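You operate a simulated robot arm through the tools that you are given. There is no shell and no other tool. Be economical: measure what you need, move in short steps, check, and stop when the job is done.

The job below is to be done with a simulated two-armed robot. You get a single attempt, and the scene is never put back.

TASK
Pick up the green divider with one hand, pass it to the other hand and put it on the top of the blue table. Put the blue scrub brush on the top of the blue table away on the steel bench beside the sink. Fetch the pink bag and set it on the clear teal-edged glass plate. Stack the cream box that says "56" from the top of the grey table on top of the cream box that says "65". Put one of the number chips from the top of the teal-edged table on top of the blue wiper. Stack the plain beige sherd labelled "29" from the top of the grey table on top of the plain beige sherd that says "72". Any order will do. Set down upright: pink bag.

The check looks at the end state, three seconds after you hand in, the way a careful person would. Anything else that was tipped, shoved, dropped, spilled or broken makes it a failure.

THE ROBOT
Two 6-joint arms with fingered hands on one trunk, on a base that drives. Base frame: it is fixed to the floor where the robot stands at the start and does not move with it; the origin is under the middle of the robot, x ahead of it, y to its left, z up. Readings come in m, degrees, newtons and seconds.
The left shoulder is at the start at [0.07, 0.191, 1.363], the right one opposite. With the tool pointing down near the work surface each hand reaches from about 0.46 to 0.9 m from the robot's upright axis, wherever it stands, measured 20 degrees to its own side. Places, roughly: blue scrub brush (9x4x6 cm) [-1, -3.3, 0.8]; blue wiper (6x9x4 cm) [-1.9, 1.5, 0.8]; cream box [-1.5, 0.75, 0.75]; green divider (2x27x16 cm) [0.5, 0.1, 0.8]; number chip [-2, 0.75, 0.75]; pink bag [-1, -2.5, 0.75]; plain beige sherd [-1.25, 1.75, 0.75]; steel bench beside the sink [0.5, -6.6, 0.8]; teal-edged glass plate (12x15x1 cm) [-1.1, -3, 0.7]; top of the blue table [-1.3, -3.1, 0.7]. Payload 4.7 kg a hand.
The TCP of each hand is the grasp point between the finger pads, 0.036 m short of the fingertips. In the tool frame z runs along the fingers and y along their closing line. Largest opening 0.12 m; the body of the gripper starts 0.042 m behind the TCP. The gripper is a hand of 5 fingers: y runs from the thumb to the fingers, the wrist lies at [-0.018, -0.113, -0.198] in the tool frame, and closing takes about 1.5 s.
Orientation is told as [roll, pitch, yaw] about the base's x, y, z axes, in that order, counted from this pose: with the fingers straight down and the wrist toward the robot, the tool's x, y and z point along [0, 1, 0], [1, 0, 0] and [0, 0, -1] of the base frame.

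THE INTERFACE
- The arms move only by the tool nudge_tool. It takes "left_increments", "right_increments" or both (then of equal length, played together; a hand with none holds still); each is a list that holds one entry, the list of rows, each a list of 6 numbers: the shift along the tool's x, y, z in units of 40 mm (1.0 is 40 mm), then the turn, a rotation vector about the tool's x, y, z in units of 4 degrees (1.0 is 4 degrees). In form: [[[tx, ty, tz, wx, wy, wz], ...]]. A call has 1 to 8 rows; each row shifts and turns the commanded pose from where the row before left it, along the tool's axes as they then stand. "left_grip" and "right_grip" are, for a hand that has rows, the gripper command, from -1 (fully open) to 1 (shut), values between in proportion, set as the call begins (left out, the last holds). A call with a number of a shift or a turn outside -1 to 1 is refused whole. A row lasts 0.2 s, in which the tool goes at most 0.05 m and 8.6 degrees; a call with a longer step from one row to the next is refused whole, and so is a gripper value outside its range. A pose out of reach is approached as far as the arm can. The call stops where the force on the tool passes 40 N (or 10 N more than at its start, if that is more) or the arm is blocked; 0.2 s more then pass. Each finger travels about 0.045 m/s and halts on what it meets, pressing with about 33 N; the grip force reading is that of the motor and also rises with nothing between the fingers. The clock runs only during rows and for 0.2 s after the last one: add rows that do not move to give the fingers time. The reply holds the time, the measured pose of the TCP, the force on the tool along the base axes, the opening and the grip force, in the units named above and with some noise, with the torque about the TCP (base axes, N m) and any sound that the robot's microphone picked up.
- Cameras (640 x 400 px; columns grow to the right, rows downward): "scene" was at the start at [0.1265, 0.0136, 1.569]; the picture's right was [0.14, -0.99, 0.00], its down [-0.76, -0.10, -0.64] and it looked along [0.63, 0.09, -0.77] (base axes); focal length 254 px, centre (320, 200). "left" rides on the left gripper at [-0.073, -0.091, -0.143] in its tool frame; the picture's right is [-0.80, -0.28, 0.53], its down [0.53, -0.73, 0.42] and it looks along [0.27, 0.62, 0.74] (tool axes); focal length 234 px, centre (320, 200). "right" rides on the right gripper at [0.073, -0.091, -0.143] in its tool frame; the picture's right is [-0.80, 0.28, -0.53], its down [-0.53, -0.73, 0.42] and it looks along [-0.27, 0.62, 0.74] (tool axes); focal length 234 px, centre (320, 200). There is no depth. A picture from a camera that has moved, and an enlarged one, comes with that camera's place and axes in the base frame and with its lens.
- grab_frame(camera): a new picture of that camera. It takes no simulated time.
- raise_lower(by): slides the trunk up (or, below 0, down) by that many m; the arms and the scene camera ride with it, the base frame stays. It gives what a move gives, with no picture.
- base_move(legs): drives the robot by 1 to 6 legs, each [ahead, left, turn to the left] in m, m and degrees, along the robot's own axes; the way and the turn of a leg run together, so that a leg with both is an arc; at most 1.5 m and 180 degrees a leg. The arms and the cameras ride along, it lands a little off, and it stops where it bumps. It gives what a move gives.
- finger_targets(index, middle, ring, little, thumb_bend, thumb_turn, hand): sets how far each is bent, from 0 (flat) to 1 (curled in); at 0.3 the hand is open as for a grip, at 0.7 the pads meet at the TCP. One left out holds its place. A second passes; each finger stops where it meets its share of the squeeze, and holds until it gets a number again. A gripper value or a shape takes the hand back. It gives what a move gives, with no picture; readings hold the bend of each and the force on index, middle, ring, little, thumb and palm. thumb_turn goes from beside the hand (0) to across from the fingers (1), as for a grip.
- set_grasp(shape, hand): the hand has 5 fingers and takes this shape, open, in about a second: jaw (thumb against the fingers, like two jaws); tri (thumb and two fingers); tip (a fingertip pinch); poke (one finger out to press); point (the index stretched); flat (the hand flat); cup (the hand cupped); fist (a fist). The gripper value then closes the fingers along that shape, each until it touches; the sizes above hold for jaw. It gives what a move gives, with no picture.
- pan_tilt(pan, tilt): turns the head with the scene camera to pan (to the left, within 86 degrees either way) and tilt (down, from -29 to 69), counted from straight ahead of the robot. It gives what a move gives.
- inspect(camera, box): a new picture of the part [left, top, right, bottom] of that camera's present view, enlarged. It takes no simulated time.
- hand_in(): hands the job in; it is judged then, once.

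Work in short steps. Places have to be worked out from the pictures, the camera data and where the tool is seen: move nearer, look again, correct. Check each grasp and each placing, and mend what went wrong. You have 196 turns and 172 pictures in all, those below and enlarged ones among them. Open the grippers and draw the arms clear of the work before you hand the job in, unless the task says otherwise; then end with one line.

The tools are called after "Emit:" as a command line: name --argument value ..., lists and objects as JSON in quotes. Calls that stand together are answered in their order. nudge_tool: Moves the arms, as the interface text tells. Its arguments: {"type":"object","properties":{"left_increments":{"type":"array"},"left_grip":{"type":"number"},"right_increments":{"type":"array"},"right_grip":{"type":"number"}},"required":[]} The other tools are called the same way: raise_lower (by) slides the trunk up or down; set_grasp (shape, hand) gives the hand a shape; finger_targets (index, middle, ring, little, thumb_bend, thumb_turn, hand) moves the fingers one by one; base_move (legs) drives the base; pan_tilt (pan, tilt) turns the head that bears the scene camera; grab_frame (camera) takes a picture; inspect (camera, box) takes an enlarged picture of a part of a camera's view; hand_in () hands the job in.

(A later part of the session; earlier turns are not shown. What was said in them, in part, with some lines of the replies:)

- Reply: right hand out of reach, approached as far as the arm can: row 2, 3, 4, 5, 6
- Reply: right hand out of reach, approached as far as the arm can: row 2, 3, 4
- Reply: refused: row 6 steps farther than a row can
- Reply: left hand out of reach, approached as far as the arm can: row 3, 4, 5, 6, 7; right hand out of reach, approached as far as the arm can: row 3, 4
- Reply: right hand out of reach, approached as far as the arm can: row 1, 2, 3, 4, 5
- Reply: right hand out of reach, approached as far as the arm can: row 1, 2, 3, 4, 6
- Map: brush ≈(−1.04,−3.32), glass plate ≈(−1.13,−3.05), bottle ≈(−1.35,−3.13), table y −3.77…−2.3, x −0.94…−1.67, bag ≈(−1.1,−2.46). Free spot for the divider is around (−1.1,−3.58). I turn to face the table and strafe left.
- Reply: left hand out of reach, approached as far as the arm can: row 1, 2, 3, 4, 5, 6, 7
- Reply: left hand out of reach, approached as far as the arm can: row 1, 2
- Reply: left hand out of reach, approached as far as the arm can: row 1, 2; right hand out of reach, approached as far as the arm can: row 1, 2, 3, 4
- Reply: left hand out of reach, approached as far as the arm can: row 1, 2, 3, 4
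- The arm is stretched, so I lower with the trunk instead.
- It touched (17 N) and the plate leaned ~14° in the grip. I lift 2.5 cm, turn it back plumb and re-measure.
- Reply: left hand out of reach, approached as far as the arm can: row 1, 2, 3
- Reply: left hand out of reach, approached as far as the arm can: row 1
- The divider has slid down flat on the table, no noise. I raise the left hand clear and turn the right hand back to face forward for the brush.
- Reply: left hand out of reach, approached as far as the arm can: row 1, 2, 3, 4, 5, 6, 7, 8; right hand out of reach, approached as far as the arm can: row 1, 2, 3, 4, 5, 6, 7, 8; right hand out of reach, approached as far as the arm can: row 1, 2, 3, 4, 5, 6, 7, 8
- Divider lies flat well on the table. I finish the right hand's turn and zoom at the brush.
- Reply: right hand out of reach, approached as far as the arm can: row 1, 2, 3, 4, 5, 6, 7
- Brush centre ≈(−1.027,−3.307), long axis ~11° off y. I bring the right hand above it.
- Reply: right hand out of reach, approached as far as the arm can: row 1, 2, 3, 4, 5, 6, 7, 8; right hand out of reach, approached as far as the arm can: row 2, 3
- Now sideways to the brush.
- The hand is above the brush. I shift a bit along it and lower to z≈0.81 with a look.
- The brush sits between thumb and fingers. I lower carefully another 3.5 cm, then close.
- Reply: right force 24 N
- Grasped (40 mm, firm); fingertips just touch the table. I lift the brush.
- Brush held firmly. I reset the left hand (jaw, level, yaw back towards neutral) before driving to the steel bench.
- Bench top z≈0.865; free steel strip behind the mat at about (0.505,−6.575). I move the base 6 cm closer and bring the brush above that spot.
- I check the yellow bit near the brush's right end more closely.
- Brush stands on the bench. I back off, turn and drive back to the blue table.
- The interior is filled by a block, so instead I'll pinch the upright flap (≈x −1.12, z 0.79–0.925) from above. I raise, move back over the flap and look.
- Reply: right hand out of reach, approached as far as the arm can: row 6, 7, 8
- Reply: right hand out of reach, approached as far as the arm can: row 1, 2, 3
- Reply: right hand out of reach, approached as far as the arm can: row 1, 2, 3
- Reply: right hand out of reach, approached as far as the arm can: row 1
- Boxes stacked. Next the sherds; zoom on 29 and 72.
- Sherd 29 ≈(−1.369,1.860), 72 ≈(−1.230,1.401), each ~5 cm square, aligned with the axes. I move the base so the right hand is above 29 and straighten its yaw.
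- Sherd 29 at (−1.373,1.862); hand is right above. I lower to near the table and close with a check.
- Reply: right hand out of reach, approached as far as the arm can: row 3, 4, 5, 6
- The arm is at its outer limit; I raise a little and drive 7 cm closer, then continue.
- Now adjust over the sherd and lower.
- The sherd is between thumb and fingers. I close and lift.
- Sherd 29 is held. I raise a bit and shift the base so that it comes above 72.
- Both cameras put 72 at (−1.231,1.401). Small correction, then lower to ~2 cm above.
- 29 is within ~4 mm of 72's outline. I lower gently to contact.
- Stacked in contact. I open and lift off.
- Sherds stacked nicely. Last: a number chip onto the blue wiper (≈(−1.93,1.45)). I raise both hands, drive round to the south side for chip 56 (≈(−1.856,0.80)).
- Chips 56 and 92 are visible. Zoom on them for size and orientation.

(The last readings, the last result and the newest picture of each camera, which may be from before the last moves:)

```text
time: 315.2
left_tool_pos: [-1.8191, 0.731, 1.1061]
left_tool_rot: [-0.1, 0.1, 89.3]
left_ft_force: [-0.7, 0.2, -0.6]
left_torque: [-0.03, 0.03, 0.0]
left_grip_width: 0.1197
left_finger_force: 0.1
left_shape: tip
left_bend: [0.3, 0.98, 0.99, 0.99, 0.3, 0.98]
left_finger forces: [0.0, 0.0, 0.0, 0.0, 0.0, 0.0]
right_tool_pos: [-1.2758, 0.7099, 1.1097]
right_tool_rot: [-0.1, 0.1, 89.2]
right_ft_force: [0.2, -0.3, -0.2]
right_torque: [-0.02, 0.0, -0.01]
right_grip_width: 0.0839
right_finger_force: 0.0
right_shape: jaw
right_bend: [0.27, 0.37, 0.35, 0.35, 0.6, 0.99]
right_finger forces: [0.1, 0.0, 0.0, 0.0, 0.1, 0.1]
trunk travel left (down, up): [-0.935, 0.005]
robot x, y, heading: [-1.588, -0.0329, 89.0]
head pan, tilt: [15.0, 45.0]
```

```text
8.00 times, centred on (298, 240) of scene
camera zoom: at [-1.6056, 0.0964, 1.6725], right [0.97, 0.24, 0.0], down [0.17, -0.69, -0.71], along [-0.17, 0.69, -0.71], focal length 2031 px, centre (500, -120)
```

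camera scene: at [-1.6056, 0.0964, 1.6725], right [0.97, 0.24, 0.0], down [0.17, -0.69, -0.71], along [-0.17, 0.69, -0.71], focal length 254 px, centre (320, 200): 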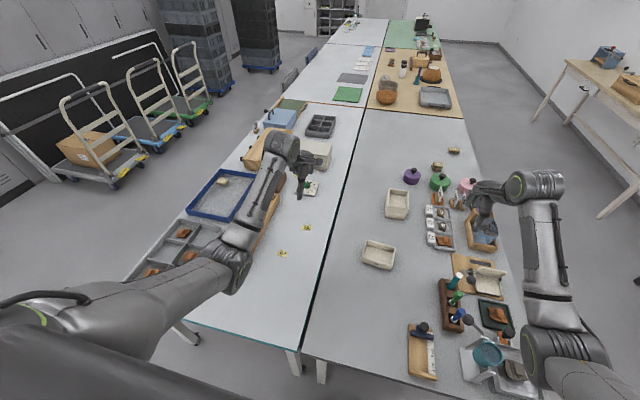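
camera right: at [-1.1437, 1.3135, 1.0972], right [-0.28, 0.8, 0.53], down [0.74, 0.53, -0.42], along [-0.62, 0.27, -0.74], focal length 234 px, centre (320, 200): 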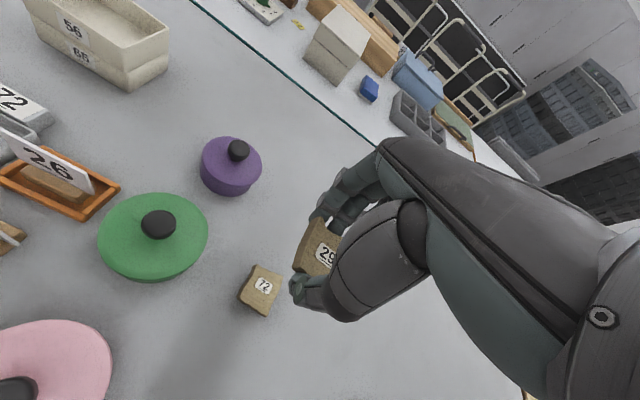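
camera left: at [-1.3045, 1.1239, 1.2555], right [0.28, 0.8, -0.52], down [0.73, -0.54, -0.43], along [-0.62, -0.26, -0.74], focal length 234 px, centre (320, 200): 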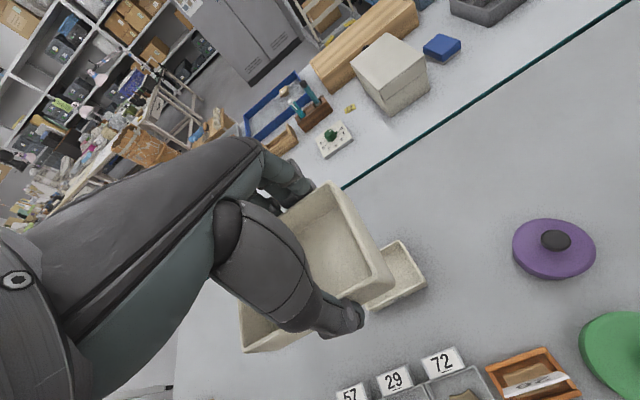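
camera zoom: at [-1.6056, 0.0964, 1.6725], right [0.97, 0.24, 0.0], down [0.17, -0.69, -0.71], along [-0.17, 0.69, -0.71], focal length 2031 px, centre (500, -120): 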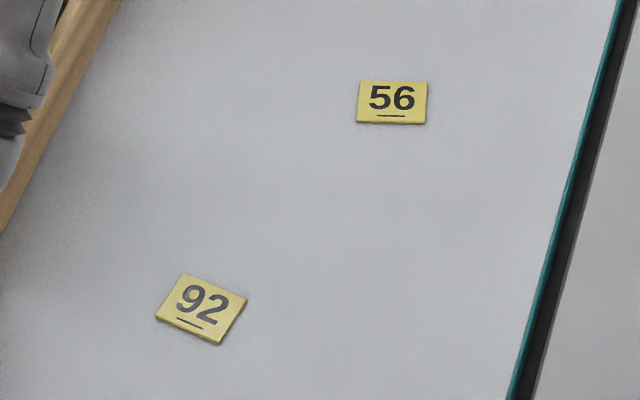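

Chip 56: centre ≈(−1.8455,0.810), 41×32 mm, turned 10°. I move 5 cm closer, lower the trunk a bit, and bring the left hand (tip pinch) above it.

Emit:
base_move --legs '[[0.05, 0, 0]]'

Emit:
raise_lower --by -0.06

Emit:
nudge_tool --left_increments '[[[0, 0, 0.4, 0, 0, -0.9], [0, 0, 0.5, 0, 0, -0.9], [0, 0, 0.5, 0, 0, -0.9], [0.26, 0.4, 0.8, 0, 0, 0], [0.26, 0.4, 0.8, 0, 0, 0], [0, 0, 0.8, 0, 0, 0], [0, 0, 0.8, 0, 0, 0], [0, 0, 0.6, 0, 0, 0]]]' --left_grip 0

Emit:
grab_frame --camera "left"

Emit:
inspect --camera "scene" --box '[260, 180, 360, 270]'

```text
time: 316.1
left_tool_pos: [-1.8164, 0.7739, 1.1112]
left_tool_rot: [-0.1, -0.3, 89.1]
left_ft_force: [0.1, -0.2, 0.5]
left_torque: [0.1, -0.01, -0.01]
left_grip_width: 0.1202
left_finger_force: 0.1
left_shape: tip
left_bend: [0.3, 0.98, 0.99, 0.99, 0.3, 0.98]
left_finger forces: [0.0, 0.0, 0.0, 0.0, 0.1, 0.1]
right_tool_pos: [-1.2749, 0.7511, 1.1154]
right_tool_rot: [-0.2, -0.3, 89.1]
right_ft_force: [-0.4, -1.0, 1.5]
right_torque: [0.1, -0.01, -0.01]
right_grip_width: 0.0835
right_finger_force: 0.0
right_shape: jaw
right_bend: [0.27, 0.37, 0.35, 0.35, 0.6, 0.99]
right_finger forces: [0.0, 0.0, 0.0, 0.0, 0.0, 0.0]
trunk travel left (down, up): [-0.935, 0.005]
robot x, y, heading: [-1.5848, 0.013, 89.3]
head pan, tilt: [15.0, 45.0]
```

```text
time: 317.1
left_tool_pos: [-1.8178, 0.7804, 1.0466]
left_tool_rot: [-0.1, 0.0, 89.1]
left_ft_force: [0.4, -0.1, -0.1]
left_torque: [0.01, -0.01, 0.02]
left_grip_width: 0.1202
left_finger_force: 0.1
left_shape: tip
left_bend: [0.3, 0.98, 0.99, 0.99, 0.3, 0.98]
left_finger forces: [0.1, 0.0, 0.1, 0.0, 0.0, 0.0]
right_tool_pos: [-1.2745, 0.758, 1.0506]
right_tool_rot: [-0.1, 0.1, 89.0]
right_ft_force: [-0.3, 0.8, -0.5]
right_torque: [0.02, -0.03, -0.01]
right_grip_width: 0.0838
right_finger_force: 0.0
right_shape: jaw
right_bend: [0.27, 0.37, 0.35, 0.35, 0.6, 0.99]
right_finger forces: [0.1, 0.0, 0.0, 0.0, 0.0, 0.0]
trunk travel left (down, up): [-0.875, 0.065]
robot x, y, heading: [-1.5828, 0.0137, 89.1]
head pan, tilt: [15.0, 45.0]
```

```text
time: 318.9
left_tool_pos: [-1.8418, 0.808, 0.8367]
left_tool_rot: [-0.1, 0.1, 99.9]
left_ft_force: [0.7, 0.7, 0.3]
left_torque: [-0.02, -0.04, -0.01]
left_grip_width: 0.0606
left_finger_force: 0.0
left_shape: tip
left_bend: [0.73, 0.98, 0.99, 0.99, 0.7, 1.0]
left_finger forces: [0.0, 0.0, 0.1, 0.0, 0.1, 0.0]
right_tool_pos: [-1.2742, 0.7581, 1.0498]
right_tool_rot: [0.0, 0.1, 88.9]
right_ft_force: [0.4, -0.9, -0.3]
right_torque: [-0.01, -0.01, 0.0]
right_grip_width: 0.0837
right_finger_force: 0.1
right_shape: jaw
right_bend: [0.27, 0.37, 0.35, 0.35, 0.6, 0.99]
right_finger forces: [0.0, 0.0, 0.1, 0.1, 0.0, 0.0]
trunk travel left (down, up): [-0.875, 0.065]
robot x, y, heading: [-1.5884, 0.0135, 88.9]
head pan, tilt: [15.0, 45.0]
```

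```text
17 pictures are left
camera left: at [-1.7554, 0.7309, 0.9807], right [0.84, -0.14, -0.52], down [-0.4, -0.81, -0.42], along [-0.37, 0.56, -0.74], focal length 234 px, centre (320, 200)
```

left: 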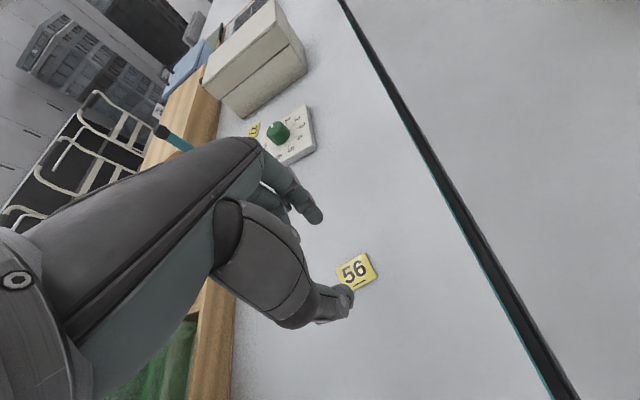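

```text
4.44 times, centred on (310, 225) of scene
camera zoom: at [-1.605, 0.1456, 1.6125], right [0.97, 0.24, 0.0], down [0.17, -0.69, -0.71], along [-0.17, 0.69, -0.71], focal length 1128 px, centre (364, 89)
```

zoom: 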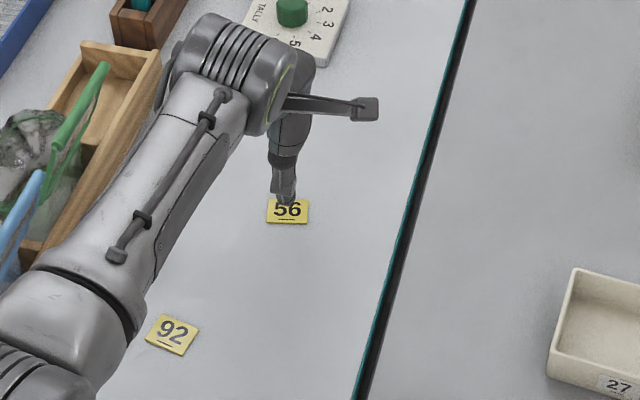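

Chip under the fingertips (≈(−1.848,0.808)). I lower carefully until the tips nearly touch the table.

Emit:
nudge_tool --left_increments '[[[0.12, 0, 0.5, 0, 0, 0], [0, 0, 0.5, 0, 0, 0], [0, 0, 0.3, 0, 0, 0], [0, 0, 0.15, 0, 0, 0], [0, 0, 0, 0, 0, 0]]]'

Emit:
inspect --camera "left" --box '[250, 160, 430, 320]'

```text
time: 320.1
left_tool_pos: [-1.8466, 0.8066, 0.7787]
left_tool_rot: [-0.1, 0.1, 99.9]
left_ft_force: [-1.2, 0.3, 0.4]
left_torque: [0.03, 0.0, 0.01]
left_grip_width: 0.0601
left_finger_force: 0.1
left_shape: tip
left_bend: [0.73, 0.98, 0.99, 0.99, 0.7, 1.0]
left_finger forces: [0.0, 0.0, 0.0, 0.0, 0.1, 0.0]
right_tool_pos: [-1.2745, 0.7565, 1.0498]
right_tool_rot: [-0.1, 0.1, 89.1]
right_ft_force: [-0.3, -0.8, 0.4]
right_torque: [0.0, -0.01, 0.02]
right_grip_width: 0.0835
right_finger_force: 0.1
right_shape: jaw
right_bend: [0.27, 0.37, 0.35, 0.35, 0.6, 0.99]
right_finger forces: [0.1, 0.1, 0.0, 0.0, 0.0, 0.0]
trunk travel left (down, up): [-0.875, 0.065]
robot x, y, heading: [-1.5875, 0.0131, 89.0]
head pan, tilt: [15.0, 45.0]
```

```text
2.50 times, centred on (340, 240) of left
camera zoom: at [-1.7591, 0.7305, 0.9232], right [0.84, -0.14, -0.52], down [-0.4, -0.81, -0.42], along [-0.37, 0.56, -0.74], focal length 585 px, centre (270, 100)
```

zoom: 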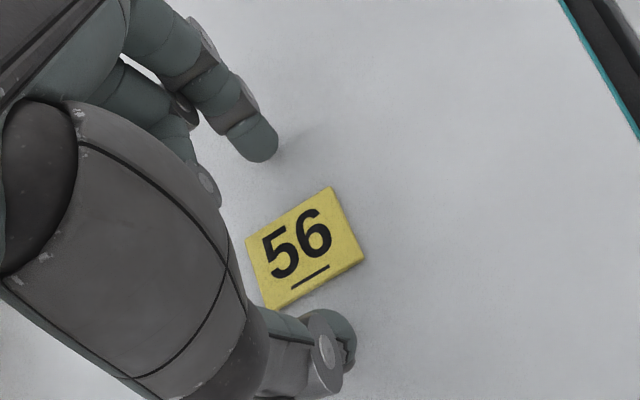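

Well placed, chip ~5 mm thick. I lower a few millimetres to touch and then pinch.

Emit:
nudge_tool --left_increments '[[[0, 0, 0.1, 0, 0, 0], [0, 0, 0.07, 0, 0, 0], [0, 0, 0, 0, 0, 0]]]'

```text
time: 320.9
left_tool_pos: [-1.8458, 0.8071, 0.7762]
left_tool_rot: [-0.1, -0.2, 100.0]
left_ft_force: [-0.7, -0.1, 15.3]
left_torque: [-0.28, -0.1, -0.01]
left_grip_width: 0.0599
left_finger_force: 0.1
left_shape: tip
left_bend: [0.74, 0.98, 0.99, 0.99, 0.71, 1.0]
left_finger forces: [5.4, 0.1, 0.0, 0.0, 10.6, 0.0]
right_tool_pos: [-1.2735, 0.7568, 1.0512]
right_tool_rot: [-0.1, 0.0, 88.9]
right_ft_force: [0.6, 0.3, -0.3]
right_torque: [-0.01, -0.03, -0.01]
right_grip_width: 0.0835
right_finger_force: 0.1
right_shape: jaw
right_bend: [0.27, 0.37, 0.35, 0.35, 0.6, 0.99]
right_finger forces: [0.0, 0.0, 0.1, 0.1, 0.1, 0.0]
trunk travel left (down, up): [-0.875, 0.065]
robot x, y, heading: [-1.5888, 0.0135, 89.1]
head pan, tilt: [15.0, 45.0]
```

Both tips touch. I ease off 1 mm and close.

Emit:
nudge_tool --left_increments '[[[0, 0, -0.06, 0, 0, 0], [0, 0, 0, 0, 0, 0], [0, 0, 0, 0, 0, 0], [0, 0, 0, 0, 0, 0], [0, 0, 0, 0, 0, 0], [0, 0, 0, 0, 0, 0]]]' --left_grip 1

Emit:
nudge_tool --left_increments '[[[0, 0, -0.2, 0, 0, 0], [0, 0, -0.4, 0, 0, 0], [0, 0, -0.6, 0, 0, 0], [0, 0, -0.6, 0, 0, 0]]]'

Emit:
inspect --camera "left" --box '[250, 160, 430, 320]'

```text
time: 322.3
left_tool_pos: [-1.8457, 0.806, 0.7771]
left_tool_rot: [-0.2, 0.1, 99.9]
left_ft_force: [2.3, -1.6, 10.1]
left_torque: [-0.07, -0.18, 0.0]
left_grip_width: 0.0185
left_finger_force: 32.9
left_shape: tip
left_bend: [0.73, 1.0, 1.0, 1.0, 0.77, 1.0]
left_finger forces: [32.2, 0.0, 0.0, 0.1, 35.1, 0.1]
right_tool_pos: [-1.2731, 0.7566, 1.0503]
right_tool_rot: [-0.1, 0.0, 89.0]
right_ft_force: [0.0, 0.1, 0.3]
right_torque: [-0.03, 0.0, 0.02]
right_grip_width: 0.0838
right_finger_force: 0.1
right_shape: jaw
right_bend: [0.27, 0.37, 0.35, 0.35, 0.6, 0.99]
right_finger forces: [0.1, 0.0, 0.0, 0.0, 0.1, 0.1]
trunk travel left (down, up): [-0.875, 0.065]
robot x, y, heading: [-1.5838, 0.0157, 88.7]
head pan, tilt: [15.0, 45.0]
```

```text
time: 323.3
left_tool_pos: [-1.846, 0.8057, 0.8461]
left_tool_rot: [-0.1, 0.1, 99.9]
left_ft_force: [0.1, 0.3, -0.6]
left_torque: [0.02, 0.01, 0.06]
left_grip_width: 0.0171
left_finger_force: 33.0
left_shape: tip
left_bend: [0.72, 1.0, 1.0, 1.0, 0.76, 1.0]
left_finger forces: [25.4, 0.1, 0.0, 0.1, 26.8, 0.0]
right_tool_pos: [-1.2744, 0.7586, 1.0497]
right_tool_rot: [-0.1, 0.1, 89.1]
right_ft_force: [0.8, -0.1, 0.1]
right_torque: [0.01, -0.03, -0.01]
right_grip_width: 0.0839
right_finger_force: 0.1
right_shape: jaw
right_bend: [0.27, 0.37, 0.35, 0.35, 0.6, 0.99]
right_finger forces: [0.0, 0.1, 0.1, 0.0, 0.0, 0.0]
trunk travel left (down, up): [-0.875, 0.065]
robot x, y, heading: [-1.5887, 0.0131, 89.0]
head pan, tilt: [15.0, 45.0]
```

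```text
2.50 times, centred on (340, 240) of left
camera zoom: at [-1.7587, 0.7299, 0.9904], right [0.84, -0.14, -0.52], down [-0.4, -0.81, -0.42], along [-0.37, 0.56, -0.74], focal length 585 px, centre (270, 100)
```

zoom: 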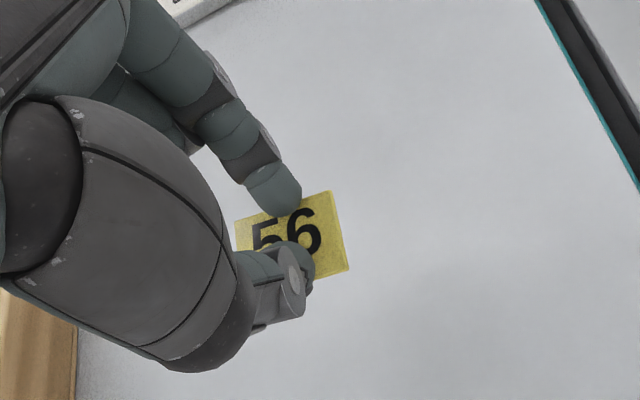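

The chip is pinched and lifted. I raise the hand and drive round to the west side, facing the wiper.

Emit:
nudge_tool --left_increments '[[[0, 0, -0.9, 0, 0, 0.9], [0, 0, -0.9, 0, 0, 0.9], [0, 0, -0.9, 0, 0, 0.7], [0, 0, -0.9, 0, 0, 0], [0, 0, -0.9, 0, 0, 0], [0, 0, -0.7, 0, 0, 0]]]'

Emit:
raise_lower --by 0.06

Emit:
base_move --legs '[[0, 1.16, 1], [1.18, 0, 0], [0, 0, -90]]'

Emit:
pan_tilt --pan 10 --tilt 45

Emit:
grab_frame --camera "scene"

```text
time: 324.7
left_tool_pos: [-1.8467, 0.8071, 1.0547]
left_tool_rot: [-0.1, 0.1, 89.9]
left_ft_force: [-0.1, 0.1, -0.3]
left_torque: [-0.01, 0.03, 0.0]
left_grip_width: 0.0173
left_finger_force: 33.3
left_shape: tip
left_bend: [0.72, 1.0, 1.0, 1.0, 0.76, 1.0]
left_finger forces: [25.5, 0.0, 0.1, 0.0, 26.4, 0.0]
right_tool_pos: [-1.2734, 0.758, 1.0503]
right_tool_rot: [-0.1, 0.0, 89.0]
right_ft_force: [0.2, 1.1, 0.0]
right_torque: [0.01, 0.02, -0.01]
right_grip_width: 0.0837
right_finger_force: 0.0
right_shape: jaw
right_bend: [0.27, 0.37, 0.35, 0.35, 0.6, 0.99]
right_finger forces: [0.0, 0.1, 0.0, 0.0, 0.0, 0.0]
trunk travel left (down, up): [-0.875, 0.065]
robot x, y, heading: [-1.59, 0.0116, 88.8]
head pan, tilt: [15.0, 45.0]
```

```text
time: 325.7
left_tool_pos: [-1.8468, 0.8071, 1.1133]
left_tool_rot: [0.0, 0.1, 89.9]
left_ft_force: [-0.7, 0.1, -0.3]
left_torque: [-0.01, -0.02, -0.01]
left_grip_width: 0.0171
left_finger_force: 32.6
left_shape: tip
left_bend: [0.72, 1.0, 1.0, 1.0, 0.76, 1.0]
left_finger forces: [25.4, 0.0, 0.1, 0.0, 26.4, 0.2]
right_tool_pos: [-1.2742, 0.7577, 1.1088]
right_tool_rot: [-0.1, 0.1, 88.9]
right_ft_force: [0.5, -0.3, -0.6]
right_torque: [0.03, -0.01, 0.01]
right_grip_width: 0.0839
right_finger_force: 0.1
right_shape: jaw
right_bend: [0.27, 0.37, 0.35, 0.35, 0.6, 0.99]
right_finger forces: [0.1, 0.0, 0.0, 0.0, 0.0, 0.0]
trunk travel left (down, up): [-0.935, 0.005]
robot x, y, heading: [-1.5878, 0.0101, 89.4]
head pan, tilt: [15.0, 45.0]
```

```text
time: 341.3
left_tool_pos: [-1.9814, 1.4773, 1.1141]
left_tool_rot: [0.0, 0.2, 1.1]
left_ft_force: [-0.4, -0.4, 0.8]
left_torque: [-0.03, 0.04, -0.01]
left_grip_width: 0.0166
left_finger_force: 32.8
left_shape: tip
left_bend: [0.73, 1.0, 1.0, 1.0, 0.79, 1.0]
left_finger forces: [0.1, 0.0, 0.0, 0.1, 0.0, 0.1]
right_tool_pos: [-2.02, 0.9031, 1.1103]
right_tool_rot: [-0.1, 0.1, 0.2]
right_ft_force: [-0.2, -0.7, -0.8]
right_torque: [-0.03, 0.0, 0.0]
right_grip_width: 0.0838
right_finger_force: 0.0
right_shape: jaw
right_bend: [0.27, 0.37, 0.35, 0.35, 0.6, 0.99]
right_finger forces: [0.1, 0.1, 0.0, 0.0, 0.0, 0.0]
trunk travel left (down, up): [-0.935, 0.005]
robot x, y, heading: [-2.7722, 1.2011, 0.2]
head pan, tilt: [15.0, 45.0]
```

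```text
time: 341.9
left_tool_pos: [-1.9816, 1.4764, 1.1136]
left_tool_rot: [-0.1, 0.1, 1.1]
left_ft_force: [0.6, 0.4, 0.9]
left_torque: [0.0, -0.02, -0.01]
left_grip_width: 0.0168
left_finger_force: 32.8
left_shape: tip
left_bend: [0.73, 1.0, 1.0, 1.0, 0.79, 1.0]
left_finger forces: [0.1, 0.1, 0.0, 0.0, 0.0, 0.1]
right_tool_pos: [-2.019, 0.9039, 1.1098]
right_tool_rot: [0.0, 0.1, 0.3]
right_ft_force: [-0.3, 0.9, 0.2]
right_torque: [0.01, -0.01, -0.02]
right_grip_width: 0.0837
right_finger_force: 0.1
right_shape: jaw
right_bend: [0.27, 0.37, 0.35, 0.35, 0.6, 0.99]
right_finger forces: [0.0, 0.1, 0.0, 0.0, 0.1, 0.1]
trunk travel left (down, up): [-0.935, 0.005]
robot x, y, heading: [-2.7728, 1.2003, 0.3]
head pan, tilt: [10.0, 45.0]
```

```text
13 pictures are left
camera scene: at [-2.6399, 1.2168, 1.6725], right [0.18, -0.98, 0.0], down [-0.7, -0.13, -0.71], along [0.7, 0.13, -0.71], focal length 254 px, centre (320, 200)
```

scene: 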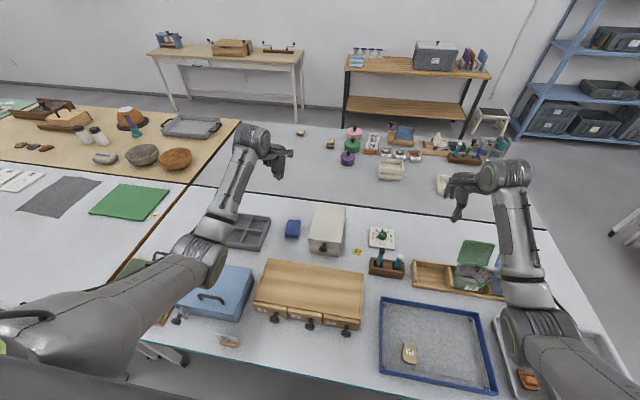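

The finger forces read zero – the chip may have slipped. I check the hand and the yellow spot near the green mat.

Emit:
inspect --camera "left" --box '[200, 100, 480, 390]'

Emit:
inspect --camera "scene" --box '[80, 180, 280, 300]'

```text
1.38 times, centred on (340, 245) of left
camera zoom: at [-2.0708, 1.4033, 1.2578], right [-0.27, -0.81, -0.52], down [-0.74, 0.52, -0.42], along [0.61, 0.28, -0.74], focal length 323 px, centre (292, 138)
```

zoom: 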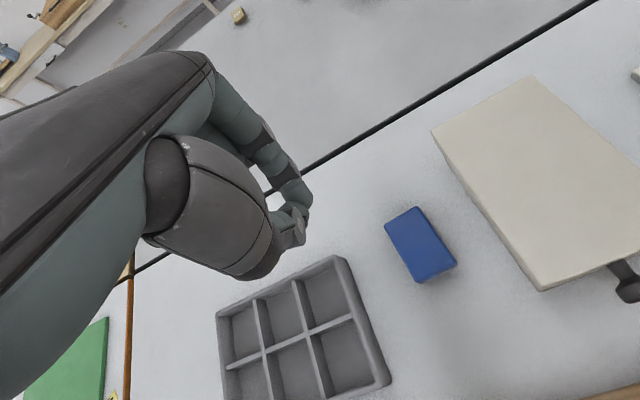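

```text
3.20 times, centred on (180, 240) of scene
camera zoom: at [-2.6399, 1.2168, 1.6725], right [0.18, -0.98, 0.0], down [-0.7, -0.13, -0.71], along [0.7, 0.13, -0.71], focal length 812 px, centre (768, 72)
```

zoom: 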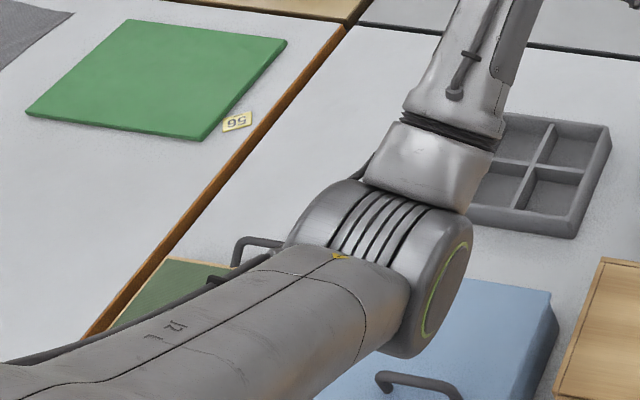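

Chip 56 was flung off during the turn and lies at ≈(−1.973,2.161) beside the green mat. I retrieve it: open the hand, strafe left 0.685 m, and turn the hand to the chip's orientation.

Emit:
base_move --legs '[[0.0, 0.685, -0.3]]'

Emit:
nudge_tool --left_increments '[[[0, 0, 0.5, 0, 0, -1], [0, 0, 0.5, 0, 0, -1], [0, 0, 0.6, 0, 0, -1], [0, 0, 0.7, 0, 0, -1], [0, 0, 0.7, 0, 0, -1], [0, 0, 0.7, 0, 0, -1], [0, 0, 0.6, 0, 0, -1], [0, 0, 0.6, 0, 0, -1]]]' --left_grip 0.2

Emit:
grab_frame --camera "left"

```text
time: 345.6
left_tool_pos: [-1.9804, 2.1434, 1.1142]
left_tool_rot: [-0.2, 0.1, 0.8]
left_ft_force: [-0.8, -0.4, 0.0]
left_torque: [-0.01, 0.03, -0.01]
left_grip_width: 0.0165
left_finger_force: 32.8
left_shape: tip
left_bend: [0.73, 1.0, 1.0, 1.0, 0.79, 1.0]
left_finger forces: [0.1, 0.0, 0.0, 0.0, 0.0, 0.1]
right_tool_pos: [-2.0218, 1.5698, 1.11]
right_tool_rot: [0.0, 0.1, -0.2]
right_ft_force: [0.3, -0.6, 0.0]
right_torque: [0.0, 0.05, 0.02]
right_grip_width: 0.0838
right_finger_force: 0.0
right_shape: jaw
right_bend: [0.27, 0.37, 0.35, 0.35, 0.6, 0.99]
right_finger forces: [0.0, 0.1, 0.0, 0.1, 0.0, 0.0]
trunk travel left (down, up): [-0.935, 0.005]
robot x, y, heading: [-2.7718, 1.8693, 0.1]
head pan, tilt: [10.0, 45.0]
```

```text
time: 347.4
left_tool_pos: [-1.9813, 2.1435, 0.9161]
left_tool_rot: [0.1, 0.1, 32.8]
left_ft_force: [1.2, 0.6, -0.2]
left_torque: [0.0, 0.05, -0.01]
left_grip_width: 0.0482
left_finger_force: 0.1
left_shape: tip
left_bend: [0.73, 0.98, 0.99, 0.99, 0.73, 1.0]
left_finger forces: [0.0, 0.0, 0.1, 0.0, 0.1, 0.1]
right_tool_pos: [-2.0209, 1.5697, 1.1095]
right_tool_rot: [-0.2, 0.1, -0.3]
right_ft_force: [-0.7, 0.1, 0.8]
right_torque: [0.04, -0.02, 0.02]
right_grip_width: 0.0838
right_finger_force: 0.1
right_shape: jaw
right_bend: [0.27, 0.37, 0.35, 0.35, 0.6, 0.99]
right_finger forces: [0.0, 0.0, 0.0, 0.0, 0.0, 0.1]
trunk travel left (down, up): [-0.935, 0.005]
robot x, y, heading: [-2.7708, 1.872, -0.2]
head pan, tilt: [10.0, 45.0]
```

```text
10 pictures are left
camera left: at [-2.0178, 2.0347, 1.0594], right [0.2, -0.83, -0.52], down [-0.9, 0.05, -0.42], along [0.38, 0.56, -0.74], focal length 234 px, centre (320, 200)
```

left: 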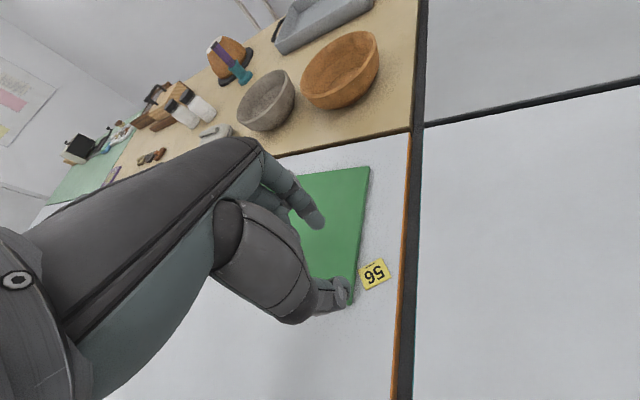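

Chip at (−1.9725,2.1575), short axis ≈28°. I align and lower to just above the table.

Emit:
nudge_tool --left_increments '[[[0, 0, 0.3, 0, 0, 1], [0.2, 0.36, 0.5, 0, 0, 0.2], [0, 0, 0.7, 0, 0, 0], [0, 0, 0.7, 0, 0, 0], [0, 0, 0.6, 0, 0, 0], [0, 0, 0.4, 0, 0, 0], [0, 0, 0, 0, 0, 0]]]'

Emit:
inspect --camera "left" --box '[250, 160, 430, 320]'

```text
time: 349.1
left_tool_pos: [-1.9837, 2.1568, 0.7981]
left_tool_rot: [-0.1, 0.1, 27.9]
left_ft_force: [0.3, 0.0, -1.1]
left_torque: [-0.02, 0.0, 0.01]
left_grip_width: 0.048
left_finger_force: 0.0
left_shape: tip
left_bend: [0.73, 0.98, 0.99, 0.99, 0.73, 1.0]
left_finger forces: [0.1, 0.1, 0.0, 0.1, 0.0, 0.0]
left hand out of reach, approached as far as the arm can: row 5, 6
right_tool_pos: [-2.0217, 1.5701, 1.1098]
right_tool_rot: [-0.2, 0.1, -0.2]
right_ft_force: [-0.1, -1.3, -0.7]
right_torque: [0.03, 0.03, 0.01]
right_grip_width: 0.0839
right_finger_force: 0.1
right_shape: jaw
right_bend: [0.27, 0.37, 0.35, 0.35, 0.6, 0.99]
right_finger forces: [0.0, 0.0, 0.0, 0.0, 0.0, 0.1]
trunk travel left (down, up): [-0.935, 0.005]
robot x, y, heading: [-2.773, 1.8708, -0.2]
head pan, tilt: [10.0, 45.0]
```

```text
2.50 times, centred on (340, 240) of left
camera zoom: at [-2.0299, 2.0516, 0.9407], right [0.13, -0.84, -0.52], down [-0.9, 0.13, -0.42], along [0.42, 0.52, -0.74], focal length 585 px, centre (270, 100)
```

zoom: 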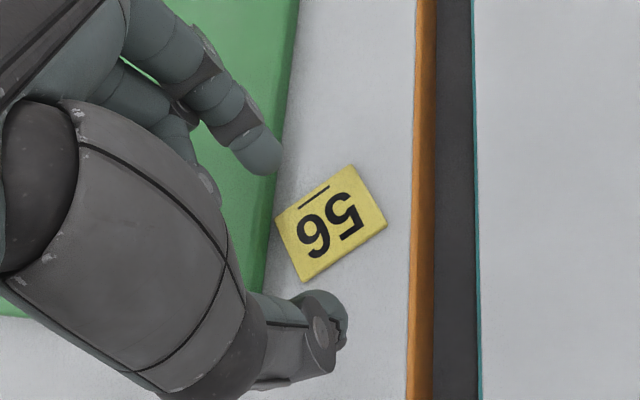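

At its outer limit again; I drive 3 cm closer, then correct.

Emit:
base_move --legs '[[0.035, 0, 0.2]]'

```text
time: 349.9
left_tool_pos: [-1.9554, 2.1597, 0.8017]
left_tool_rot: [-0.2, -0.3, 28.0]
left_ft_force: [-0.6, 0.5, 1.0]
left_torque: [-0.02, -0.06, -0.01]
left_grip_width: 0.0478
left_finger_force: 0.0
left_shape: tip
left_bend: [0.73, 0.98, 0.99, 0.99, 0.73, 1.0]
left_finger forces: [0.0, 0.0, 0.0, 0.1, 0.1, 0.0]
right_tool_pos: [-1.9927, 1.5729, 1.1151]
right_tool_rot: [0.0, -0.3, 0.0]
right_ft_force: [-1.0, 0.3, 0.6]
right_torque: [-0.02, -0.08, -0.03]
right_grip_width: 0.0836
right_finger_force: 0.1
right_shape: jaw
right_bend: [0.27, 0.37, 0.35, 0.35, 0.6, 0.99]
right_finger forces: [0.1, 0.0, 0.0, 0.1, 0.1, 0.0]
trunk travel left (down, up): [-0.935, 0.005]
robot x, y, heading: [-2.7378, 1.8729, 0.1]
head pan, tilt: [10.0, 45.0]
```

Emit:
nudge_tool --left_increments '[[[0.15, -0.5, 0, 0, 0, 0], [0, 0, 0.3, 0, 0, 0], [0, 0, 0.2, 0, 0, 0], [0, 0, 0, 0, 0, 0]]]'

Emit:
inspect --camera "left" --box '[250, 160, 430, 320]'

```text
time: 350.9
left_tool_pos: [-1.9724, 2.1549, 0.777]
left_tool_rot: [-0.2, 0.2, 28.1]
left_ft_force: [-0.5, -0.6, 1.2]
left_torque: [0.0, -0.01, 0.0]
left_grip_width: 0.0485
left_finger_force: 0.1
left_shape: tip
left_bend: [0.73, 0.98, 0.99, 0.99, 0.73, 1.0]
left_finger forces: [0.4, 0.1, 0.0, 0.0, 0.0, 0.0]
right_tool_pos: [-1.9867, 1.5727, 1.1114]
right_tool_rot: [-0.1, 0.0, 0.0]
right_ft_force: [0.1, -0.6, 0.2]
right_torque: [0.02, -0.04, -0.02]
right_grip_width: 0.0837
right_finger_force: 0.1
right_shape: jaw
right_bend: [0.27, 0.37, 0.35, 0.35, 0.6, 0.99]
right_finger forces: [0.1, 0.1, 0.0, 0.0, 0.0, 0.1]
trunk travel left (down, up): [-0.935, 0.005]
robot x, y, heading: [-2.7349, 1.8699, 0.1]
head pan, tilt: [10.0, 45.0]
```

```text
2.50 times, centred on (340, 240) of left
camera zoom: at [-2.018, 2.0497, 0.9207], right [0.13, -0.84, -0.52], down [-0.9, 0.12, -0.42], along [0.42, 0.53, -0.74], focal length 585 px, centre (270, 100)
```

zoom: 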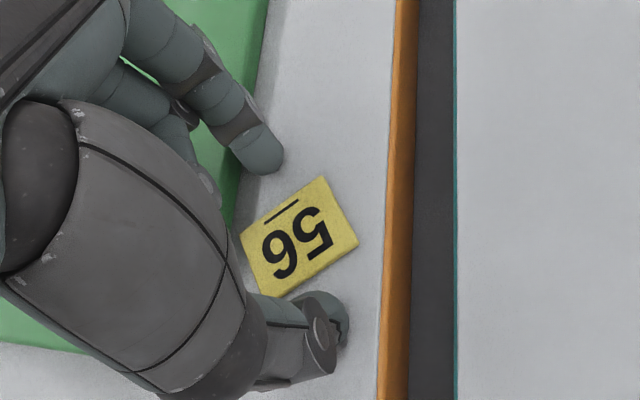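

Well placed. I press 1 mm, pinch and lift slightly, checking the force.

Emit:
nudge_tool --left_increments '[[[0, 0, 0.05, 0, 0, 0], [0, 0, 0, 0, 0, 0], [0, 0, 0, 0, 0, 0], [0, 0, 0, 0, 0, 0], [0, 0, 0, 0, 0, 0], [0, 0, 0, 0, 0, 0]]]' --left_grip 1

Emit:
nudge_tool --left_increments '[[[0, 0, -0.2, 0, 0, 0], [0, 0, -0.3, 0, 0, 0], [0, 0, -0.4, 0, 0, 0], [0, 0, -0.5, 0, 0, 0], [0, 0, -0.6, 0, 0, 0], [0, 0, -0.5, 0, 0, 0], [0, 0, -0.4, 0, 0, 0]]]'

Emit:
inspect --camera "left" --box '[250, 160, 430, 320]'

```text
time: 352.3
left_tool_pos: [-1.9708, 2.1538, 0.7766]
left_tool_rot: [-0.2, 0.0, 28.2]
left_ft_force: [2.4, 1.1, 14.1]
left_torque: [0.1, -0.2, 0.02]
left_grip_width: 0.0177
left_finger_force: 33.7
left_shape: tip
left_bend: [0.73, 1.0, 1.0, 1.0, 0.75, 1.0]
left_finger forces: [36.6, 0.0, 0.0, 0.1, 28.2, 0.0]
right_tool_pos: [-1.9856, 1.5725, 1.1106]
right_tool_rot: [-0.2, 0.1, 0.0]
right_ft_force: [-0.9, 0.2, 0.8]
right_torque: [-0.04, 0.0, 0.0]
right_grip_width: 0.0837
right_finger_force: 0.1
right_shape: jaw
right_bend: [0.27, 0.37, 0.35, 0.35, 0.6, 0.99]
right_finger forces: [0.0, 0.0, 0.0, 0.0, 0.0, 0.1]
trunk travel left (down, up): [-0.935, 0.005]
robot x, y, heading: [-2.7354, 1.8685, -0.1]
head pan, tilt: [10.0, 45.0]
```

```text
time: 353.9
left_tool_pos: [-1.9709, 2.1556, 0.8903]
left_tool_rot: [0.0, 0.1, 28.2]
left_ft_force: [-0.8, -0.3, 0.4]
left_torque: [0.02, -0.01, -0.01]
left_grip_width: 0.0162
left_finger_force: 33.0
left_shape: tip
left_bend: [0.73, 1.0, 1.0, 1.0, 0.74, 1.0]
left_finger forces: [26.3, 0.0, 0.0, 0.0, 26.5, 0.0]
right_tool_pos: [-1.9861, 1.5721, 1.1096]
right_tool_rot: [-0.1, 0.2, 0.1]
right_ft_force: [0.9, -0.4, 0.0]
right_torque: [0.02, 0.03, 0.04]
right_grip_width: 0.0835
right_finger_force: 0.0
right_shape: jaw
right_bend: [0.27, 0.37, 0.35, 0.35, 0.6, 0.99]
right_finger forces: [0.0, 0.0, 0.1, 0.0, 0.0, 0.1]
trunk travel left (down, up): [-0.935, 0.005]
robot x, y, heading: [-2.7325, 1.8725, -0.2]
head pan, tilt: [10.0, 45.0]
```

```text
2.50 times, centred on (340, 240) of left
camera zoom: at [-2.0165, 2.05, 1.0343], right [0.13, -0.84, -0.52], down [-0.9, 0.12, -0.42], along [0.42, 0.53, -0.74], focal length 585 px, centre (270, 100)
```

zoom: 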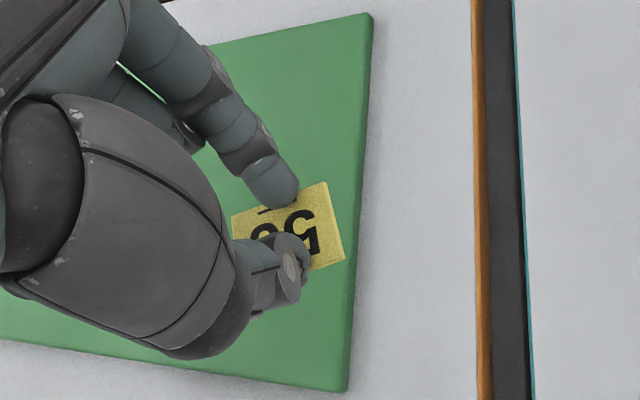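

Chip held firmly (26 N). Wiper ≈(−1.957,1.465), top z≈0.775. I strafe right 0.69 m without turning.

Emit:
base_move --legs '[[0.0, -0.69, 0.1]]'

Emit:
grab_frame --camera "left"

```text
time: 357.8
left_tool_pos: [-1.9699, 1.4492, 0.8905]
left_tool_rot: [-0.2, 0.1, 27.8]
left_ft_force: [-0.3, -0.9, 0.0]
left_torque: [-0.04, 0.0, 0.01]
left_grip_width: 0.0163
left_finger_force: 33.3
left_shape: tip
left_bend: [0.73, 1.0, 1.0, 1.0, 0.74, 1.0]
left_finger forces: [26.4, 0.0, 0.0, 0.0, 26.4, 0.0]
right_tool_pos: [-1.9877, 0.8664, 1.1112]
right_tool_rot: [0.0, 0.2, -0.3]
right_ft_force: [0.2, -0.2, -0.3]
right_torque: [-0.03, 0.0, 0.0]
right_grip_width: 0.0835
right_finger_force: 0.0
right_shape: jaw
right_bend: [0.27, 0.37, 0.35, 0.35, 0.6, 0.99]
right_finger forces: [0.0, 0.0, 0.0, 0.1, 0.1, 0.0]
trunk travel left (down, up): [-0.935, 0.005]
robot x, y, heading: [-2.7377, 1.171, -0.5]
head pan, tilt: [10.0, 45.0]
```

```text
6 pictures are left
camera left: at [-2.0166, 1.3435, 1.0341], right [0.13, -0.84, -0.52], down [-0.9, 0.13, -0.42], along [0.42, 0.52, -0.74], focal length 234 px, centre (320, 200)
```

left: 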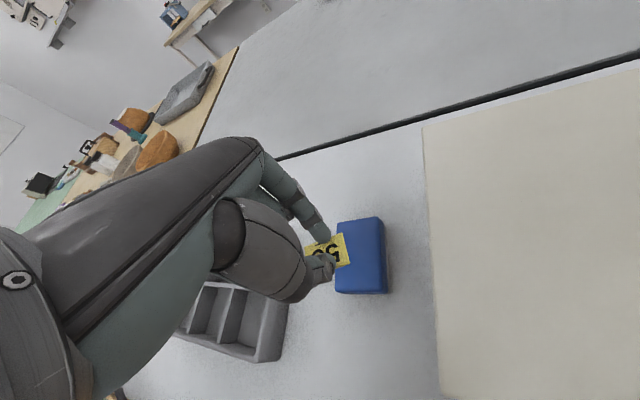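

Still held. I move 18 mm over the wiper's centre and lower.

Emit:
nudge_tool --left_increments '[[[-0.07, 0.45, 0, 0, 0, 0], [0, 0, 0.5, 0, 0, 0], [0, 0, 0.5, 0, 0, 0], [0, 0, 0.3, 0, 0, 0], [0, 0, 0, 0, 0, 0]]]'

Emit:
inspect --camera "left" --box '[260, 160, 440, 320]'

```text
time: 359.0
left_tool_pos: [-1.9538, 1.4528, 0.8395]
left_tool_rot: [-0.1, 0.1, 27.8]
left_ft_force: [-0.3, -0.1, -0.6]
left_torque: [-0.01, -0.03, -0.01]
left_grip_width: 0.0164
left_finger_force: 32.9
left_shape: tip
left_bend: [0.73, 1.0, 1.0, 1.0, 0.74, 1.0]
left_finger forces: [26.2, 0.0, 0.0, 0.1, 26.5, 0.1]
right_tool_pos: [-1.9901, 0.8659, 1.1092]
right_tool_rot: [-0.1, 0.1, -0.2]
right_ft_force: [0.6, -0.2, -0.5]
right_torque: [0.01, 0.0, -0.04]
right_grip_width: 0.0838
right_finger_force: 0.2
right_shape: jaw
right_bend: [0.27, 0.37, 0.35, 0.35, 0.6, 0.99]
right_finger forces: [0.0, 0.0, 0.0, 0.0, 0.1, 0.2]
trunk travel left (down, up): [-0.935, 0.005]
robot x, y, heading: [-2.7356, 1.1695, 0.1]
head pan, tilt: [10.0, 45.0]
```

```text
2.50 times, centred on (350, 240) of left
camera zoom: at [-1.9996, 1.3476, 0.9827], right [0.13, -0.84, -0.52], down [-0.9, 0.13, -0.42], along [0.42, 0.52, -0.74], focal length 585 px, centre (245, 100)
```

zoom: 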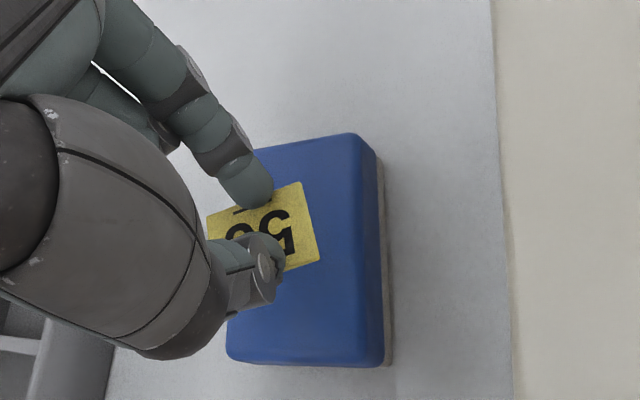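

Centred over the wiper. I lower gently to contact.

Emit:
nudge_tool --left_increments '[[[0, 0, 0.25, 0, 0, 0], [0, 0, 0.15, 0, 0, 0], [0, 0, 0, 0, 0, 0]]]'

Emit:
nudge_tool --left_increments '[[[0, 0, 0.1, 0, 0, 0], [0, 0, 0.1, 0, 0, 0], [0, 0, 0, 0, 0, 0]]]'

```text
time: 359.8
left_tool_pos: [-1.9545, 1.4527, 0.8226]
left_tool_rot: [0.0, 0.1, 27.9]
left_ft_force: [1.0, 0.8, 0.3]
left_torque: [0.0, -0.06, 0.01]
left_grip_width: 0.0163
left_finger_force: 32.9
left_shape: tip
left_bend: [0.73, 1.0, 1.0, 1.0, 0.74, 1.0]
left_finger forces: [26.2, 0.0, 0.0, 0.0, 26.5, 0.0]
right_tool_pos: [-1.9888, 0.8652, 1.11]
right_tool_rot: [0.0, 0.2, -0.3]
right_ft_force: [-1.7, -0.1, 0.0]
right_torque: [0.01, -0.02, 0.02]
right_grip_width: 0.0836
right_finger_force: 0.1
right_shape: jaw
right_bend: [0.27, 0.37, 0.35, 0.35, 0.6, 0.99]
right_finger forces: [0.0, 0.0, 0.0, 0.0, 0.0, 0.1]
trunk travel left (down, up): [-0.935, 0.005]
robot x, y, heading: [-2.736, 1.1723, -0.5]
head pan, tilt: [10.0, 45.0]
```

```text
time: 360.6
left_tool_pos: [-1.9538, 1.4531, 0.8159]
left_tool_rot: [-0.1, 0.1, 27.8]
left_ft_force: [0.2, -0.8, 0.0]
left_torque: [0.01, -0.03, 0.01]
left_grip_width: 0.0163
left_finger_force: 33.3
left_shape: tip
left_bend: [0.73, 1.0, 1.0, 1.0, 0.74, 1.0]
left_finger forces: [26.2, 0.0, 0.1, 0.0, 26.5, 0.0]
right_tool_pos: [-1.9893, 0.866, 1.1103]
right_tool_rot: [-0.1, 0.1, -0.4]
right_ft_force: [0.1, -0.3, 0.3]
right_torque: [0.01, -0.03, -0.01]
right_grip_width: 0.0835
right_finger_force: 0.0
right_shape: jaw
right_bend: [0.27, 0.37, 0.35, 0.35, 0.6, 0.99]
right_finger forces: [0.1, 0.0, 0.0, 0.0, 0.0, 0.0]
trunk travel left (down, up): [-0.935, 0.005]
robot x, y, heading: [-2.7372, 1.1653, -0.3]
head pan, tilt: [10.0, 45.0]
```

Emit:
nudge_tool --left_increments '[[[0, 0, 0.08, 0, 0, 0], [0, 0, 0.05, 0, 0, 0], [0, 0, 0, 0, 0, 0]]]'

```text
time: 361.4
left_tool_pos: [-1.953, 1.4529, 0.811]
left_tool_rot: [-0.1, -0.1, 27.7]
left_ft_force: [0.5, 0.8, 9.4]
left_torque: [0.05, -0.18, 0.02]
left_grip_width: 0.016
left_finger_force: 33.1
left_shape: tip
left_bend: [0.73, 1.0, 1.0, 1.0, 0.74, 1.0]
left_finger forces: [36.5, 0.0, 0.0, 0.1, 29.5, 0.0]
right_tool_pos: [-1.9898, 0.8656, 1.1108]
right_tool_rot: [0.0, 0.1, -0.2]
right_ft_force: [0.3, 0.0, 0.1]
right_torque: [-0.02, -0.02, 0.03]
right_grip_width: 0.0837
right_finger_force: 0.1
right_shape: jaw
right_bend: [0.27, 0.37, 0.35, 0.35, 0.6, 0.99]
right_finger forces: [0.0, 0.0, 0.0, 0.1, 0.1, 0.0]
trunk travel left (down, up): [-0.935, 0.005]
robot x, y, heading: [-2.7339, 1.1659, -0.2]
head pan, tilt: [10.0, 45.0]
```

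Contact on the wiper (9 N). I ease off, open the pinch and lift away.

Emit:
nudge_tool --left_increments '[[[0, 0, -0.04, 0, 0, 0], [0, 0, 0, 0, 0, 0], [0, 0, 0, 0, 0, 0], [0, 0, 0, 0, 0, 0], [0, 0, 0, 0, 0, 0]]]' --left_grip 0.1

Emit:
nudge_tool --left_increments '[[[0, 0, -0.3, 0, 0, 0], [0, 0, -0.5, 0, 0, 0], [0, 0, -0.8, 0, 0, 0], [0, 0, -0.9, 0, 0, 0], [0, 0, -0.9, 0, 0, 0], [0, 0, -0.9, 0, 0, 0], [0, 0, -0.9, 0, 0, 0]]]'

Emit:
inspect --camera "left" --box '[260, 160, 440, 320]'

```text
time: 362.6
left_tool_pos: [-1.9535, 1.4531, 0.8121]
left_tool_rot: [0.0, 0.2, 27.9]
left_ft_force: [0.3, -1.2, 3.3]
left_torque: [-0.01, -0.1, 0.01]
left_grip_width: 0.0527
left_finger_force: 0.1
left_shape: tip
left_bend: [0.74, 0.98, 0.99, 0.99, 0.72, 1.0]
left_finger forces: [3.3, 0.1, 0.0, 0.0, 0.1, 0.1]
right_tool_pos: [-1.9897, 0.865, 1.1111]
right_tool_rot: [-0.1, 0.1, -0.2]
right_ft_force: [-0.1, -0.6, -0.4]
right_torque: [0.01, -0.01, 0.03]
right_grip_width: 0.0835
right_finger_force: 0.1
right_shape: jaw
right_bend: [0.27, 0.37, 0.35, 0.35, 0.6, 0.99]
right_finger forces: [0.0, 0.0, 0.1, 0.0, 0.0, 0.0]
trunk travel left (down, up): [-0.935, 0.005]
robot x, y, heading: [-2.7372, 1.1698, -0.2]
head pan, tilt: [10.0, 45.0]
```

```text
time: 364.2
left_tool_pos: [-1.9534, 1.4551, 1.0199]
left_tool_rot: [0.0, 0.2, 27.7]
left_ft_force: [0.3, 0.1, -0.1]
left_torque: [-0.05, -0.07, -0.01]
left_grip_width: 0.0538
left_finger_force: 0.0
left_shape: tip
left_bend: [0.73, 0.98, 0.99, 0.99, 0.72, 1.0]
left_finger forces: [0.0, 0.0, 0.0, 0.0, 0.1, 0.2]
right_tool_pos: [-1.9899, 0.8643, 1.1105]
right_tool_rot: [-0.1, 0.1, -0.3]
right_ft_force: [-0.4, 0.8, 0.7]
right_torque: [0.0, -0.03, 0.04]
right_grip_width: 0.0838
right_finger_force: 0.1
right_shape: jaw
right_bend: [0.27, 0.37, 0.35, 0.35, 0.6, 0.99]
right_finger forces: [0.0, 0.1, 0.0, 0.1, 0.1, 0.0]
trunk travel left (down, up): [-0.935, 0.005]
robot x, y, heading: [-2.7386, 1.1702, -0.2]
head pan, tilt: [10.0, 45.0]
```

```text
2.50 times, centred on (350, 240) of left
camera zoom: at [-1.9994, 1.3498, 1.1621], right [0.13, -0.84, -0.52], down [-0.9, 0.13, -0.42], along [0.42, 0.52, -0.74], focal length 585 px, centre (245, 100)
```

zoom: 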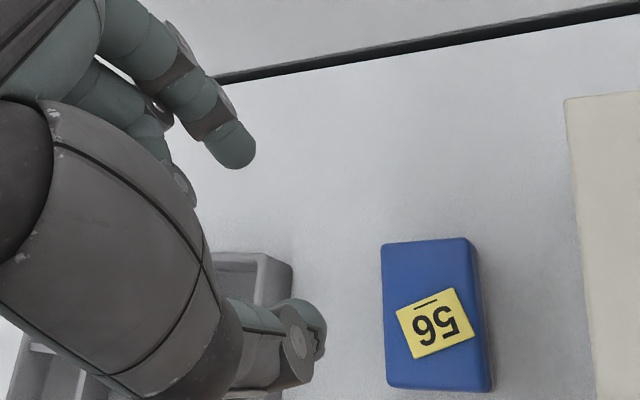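

The chip lies flat on the wiper. I open both hands, back the robot away and take one overview.

Emit:
nudge_tool --left_increments '[[[0, 0, -0.9, 0, 0, 0], [0, 0, -0.9, 0, 0, 0], [0, 0, -0.5, 0, 0, 0], [0, 0, 0, 0, 0, 0], [0, 0, 0, 0, 0, 0]]]' --right_increments '[[[0, 0, 0, 0, 0, 0], [0, 0, 0, 0, 0, 0], [0, 0, 0, 0, 0, 0], [0, 0, 0, 0, 0, 0], [0, 0, 0, 0, 0, 0]]]' --left_grip -1 --right_grip -1

Emit:
base_move --legs '[[-0.3, 0, 0]]'

Emit:
inspect --camera "scene" --box '[200, 100, 500, 290]'

```text
time: 365.4
left_tool_pos: [-1.9547, 1.4556, 1.1112]
left_tool_rot: [0.0, 0.2, 27.8]
left_ft_force: [0.0, 0.1, -0.4]
left_torque: [0.01, 0.02, 0.02]
left_grip_width: 0.1196
left_finger_force: 0.1
left_shape: tip
left_bend: [0.3, 0.98, 0.99, 0.99, 0.3, 0.98]
left_finger forces: [0.0, 0.0, 0.1, 0.1, 0.0, 0.0]
right_tool_pos: [-1.9894, 0.8653, 1.11]
right_tool_rot: [-0.1, 0.1, -0.4]
right_ft_force: [-0.4, -0.2, 0.4]
right_torque: [0.0, -0.03, -0.01]
right_grip_width: 0.1195
right_finger_force: 0.0
right_shape: jaw
right_bend: [0.3, 0.3, 0.3, 0.3, 0.3, 0.98]
right_finger forces: [0.1, 0.1, 0.0, 0.0, 0.0, 0.1]
trunk travel left (down, up): [-0.935, 0.005]
robot x, y, heading: [-2.7357, 1.1667, -0.3]
head pan, tilt: [10.0, 45.0]
```

```text
time: 367.4
left_tool_pos: [-2.2523, 1.4568, 1.1094]
left_tool_rot: [0.0, 0.2, 27.8]
left_ft_force: [0.2, -0.7, 0.0]
left_torque: [-0.01, -0.02, -0.04]
left_grip_width: 0.1193
left_finger_force: 0.0
left_shape: tip
left_bend: [0.3, 0.98, 0.99, 0.99, 0.3, 0.98]
left_finger forces: [0.1, 0.1, 0.0, 0.1, 0.1, 0.0]
right_tool_pos: [-2.2862, 0.8673, 1.1091]
right_tool_rot: [-0.1, 0.2, -0.3]
right_ft_force: [-0.4, 0.1, -0.2]
right_torque: [0.02, 0.02, 0.01]
right_grip_width: 0.1195
right_finger_force: 0.1
right_shape: jaw
right_bend: [0.3, 0.3, 0.3, 0.3, 0.3, 0.98]
right_finger forces: [0.0, 0.0, 0.1, 0.1, 0.0, 0.1]
trunk travel left (down, up): [-0.935, 0.005]
robot x, y, heading: [-3.0362, 1.1719, 0.0]
head pan, tilt: [10.0, 45.0]
```

```text
2.11 times, centred on (350, 195) of scene
camera zoom: at [-2.9044, 1.1869, 1.6722], right [0.17, -0.99, 0.0], down [-0.7, -0.12, -0.71], along [0.7, 0.12, -0.71], focal length 534 px, centre (257, 210)
```

zoom: 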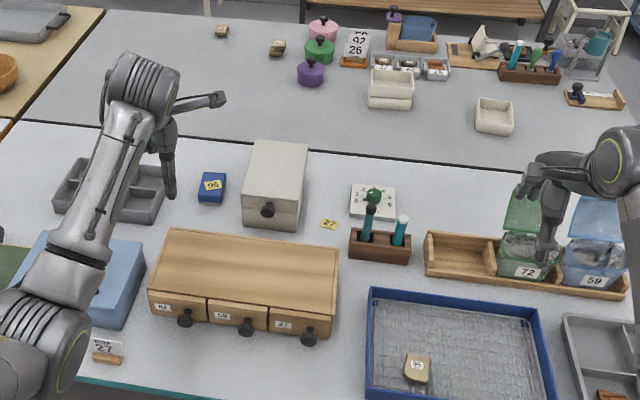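

Everything is in place: chip on the wiper, boxes and sherds stacked. I back off a little more, so the hands clear the table, and hand in.

Emit:
base_move --legs '[[-0.15, 0, 0]]'

Emit:
hand_in

```text
time: 368.8
left_tool_pos: [-2.4013, 1.4578, 1.1077]
left_tool_rot: [0.1, 0.2, 27.8]
left_ft_force: [-0.6, 1.0, -0.9]
left_torque: [0.04, 0.03, 0.0]
left_grip_width: 0.1197
left_finger_force: 0.0
left_shape: tip
left_bend: [0.3, 0.98, 0.99, 0.99, 0.3, 0.98]
left_finger forces: [0.0, 0.0, 0.1, 0.1, 0.1, 0.0]
right_tool_pos: [-2.4363, 0.8684, 1.1091]
right_tool_rot: [-0.1, 0.2, -0.3]
right_ft_force: [0.2, -0.8, -0.4]
right_torque: [0.02, 0.0, 0.0]
right_grip_width: 0.1195
right_finger_force: 0.1
right_shape: jaw
right_bend: [0.3, 0.3, 0.3, 0.3, 0.3, 0.98]
right_finger forces: [0.1, 0.0, 0.0, 0.0, 0.1, 0.1]
trunk travel left (down, up): [-0.935, 0.005]
robot x, y, heading: [-3.1894, 1.1703, -0.3]
head pan, tilt: [10.0, 45.0]
```

```text
The job is handed in.
```

All six placements are done and the job is handed in, with two slips on the way: the green divider fell flat on the blue table as I released it, and chip "56" was flung onto a neighbouring table during a turn before I picked it up again and set it on the blue wiper.
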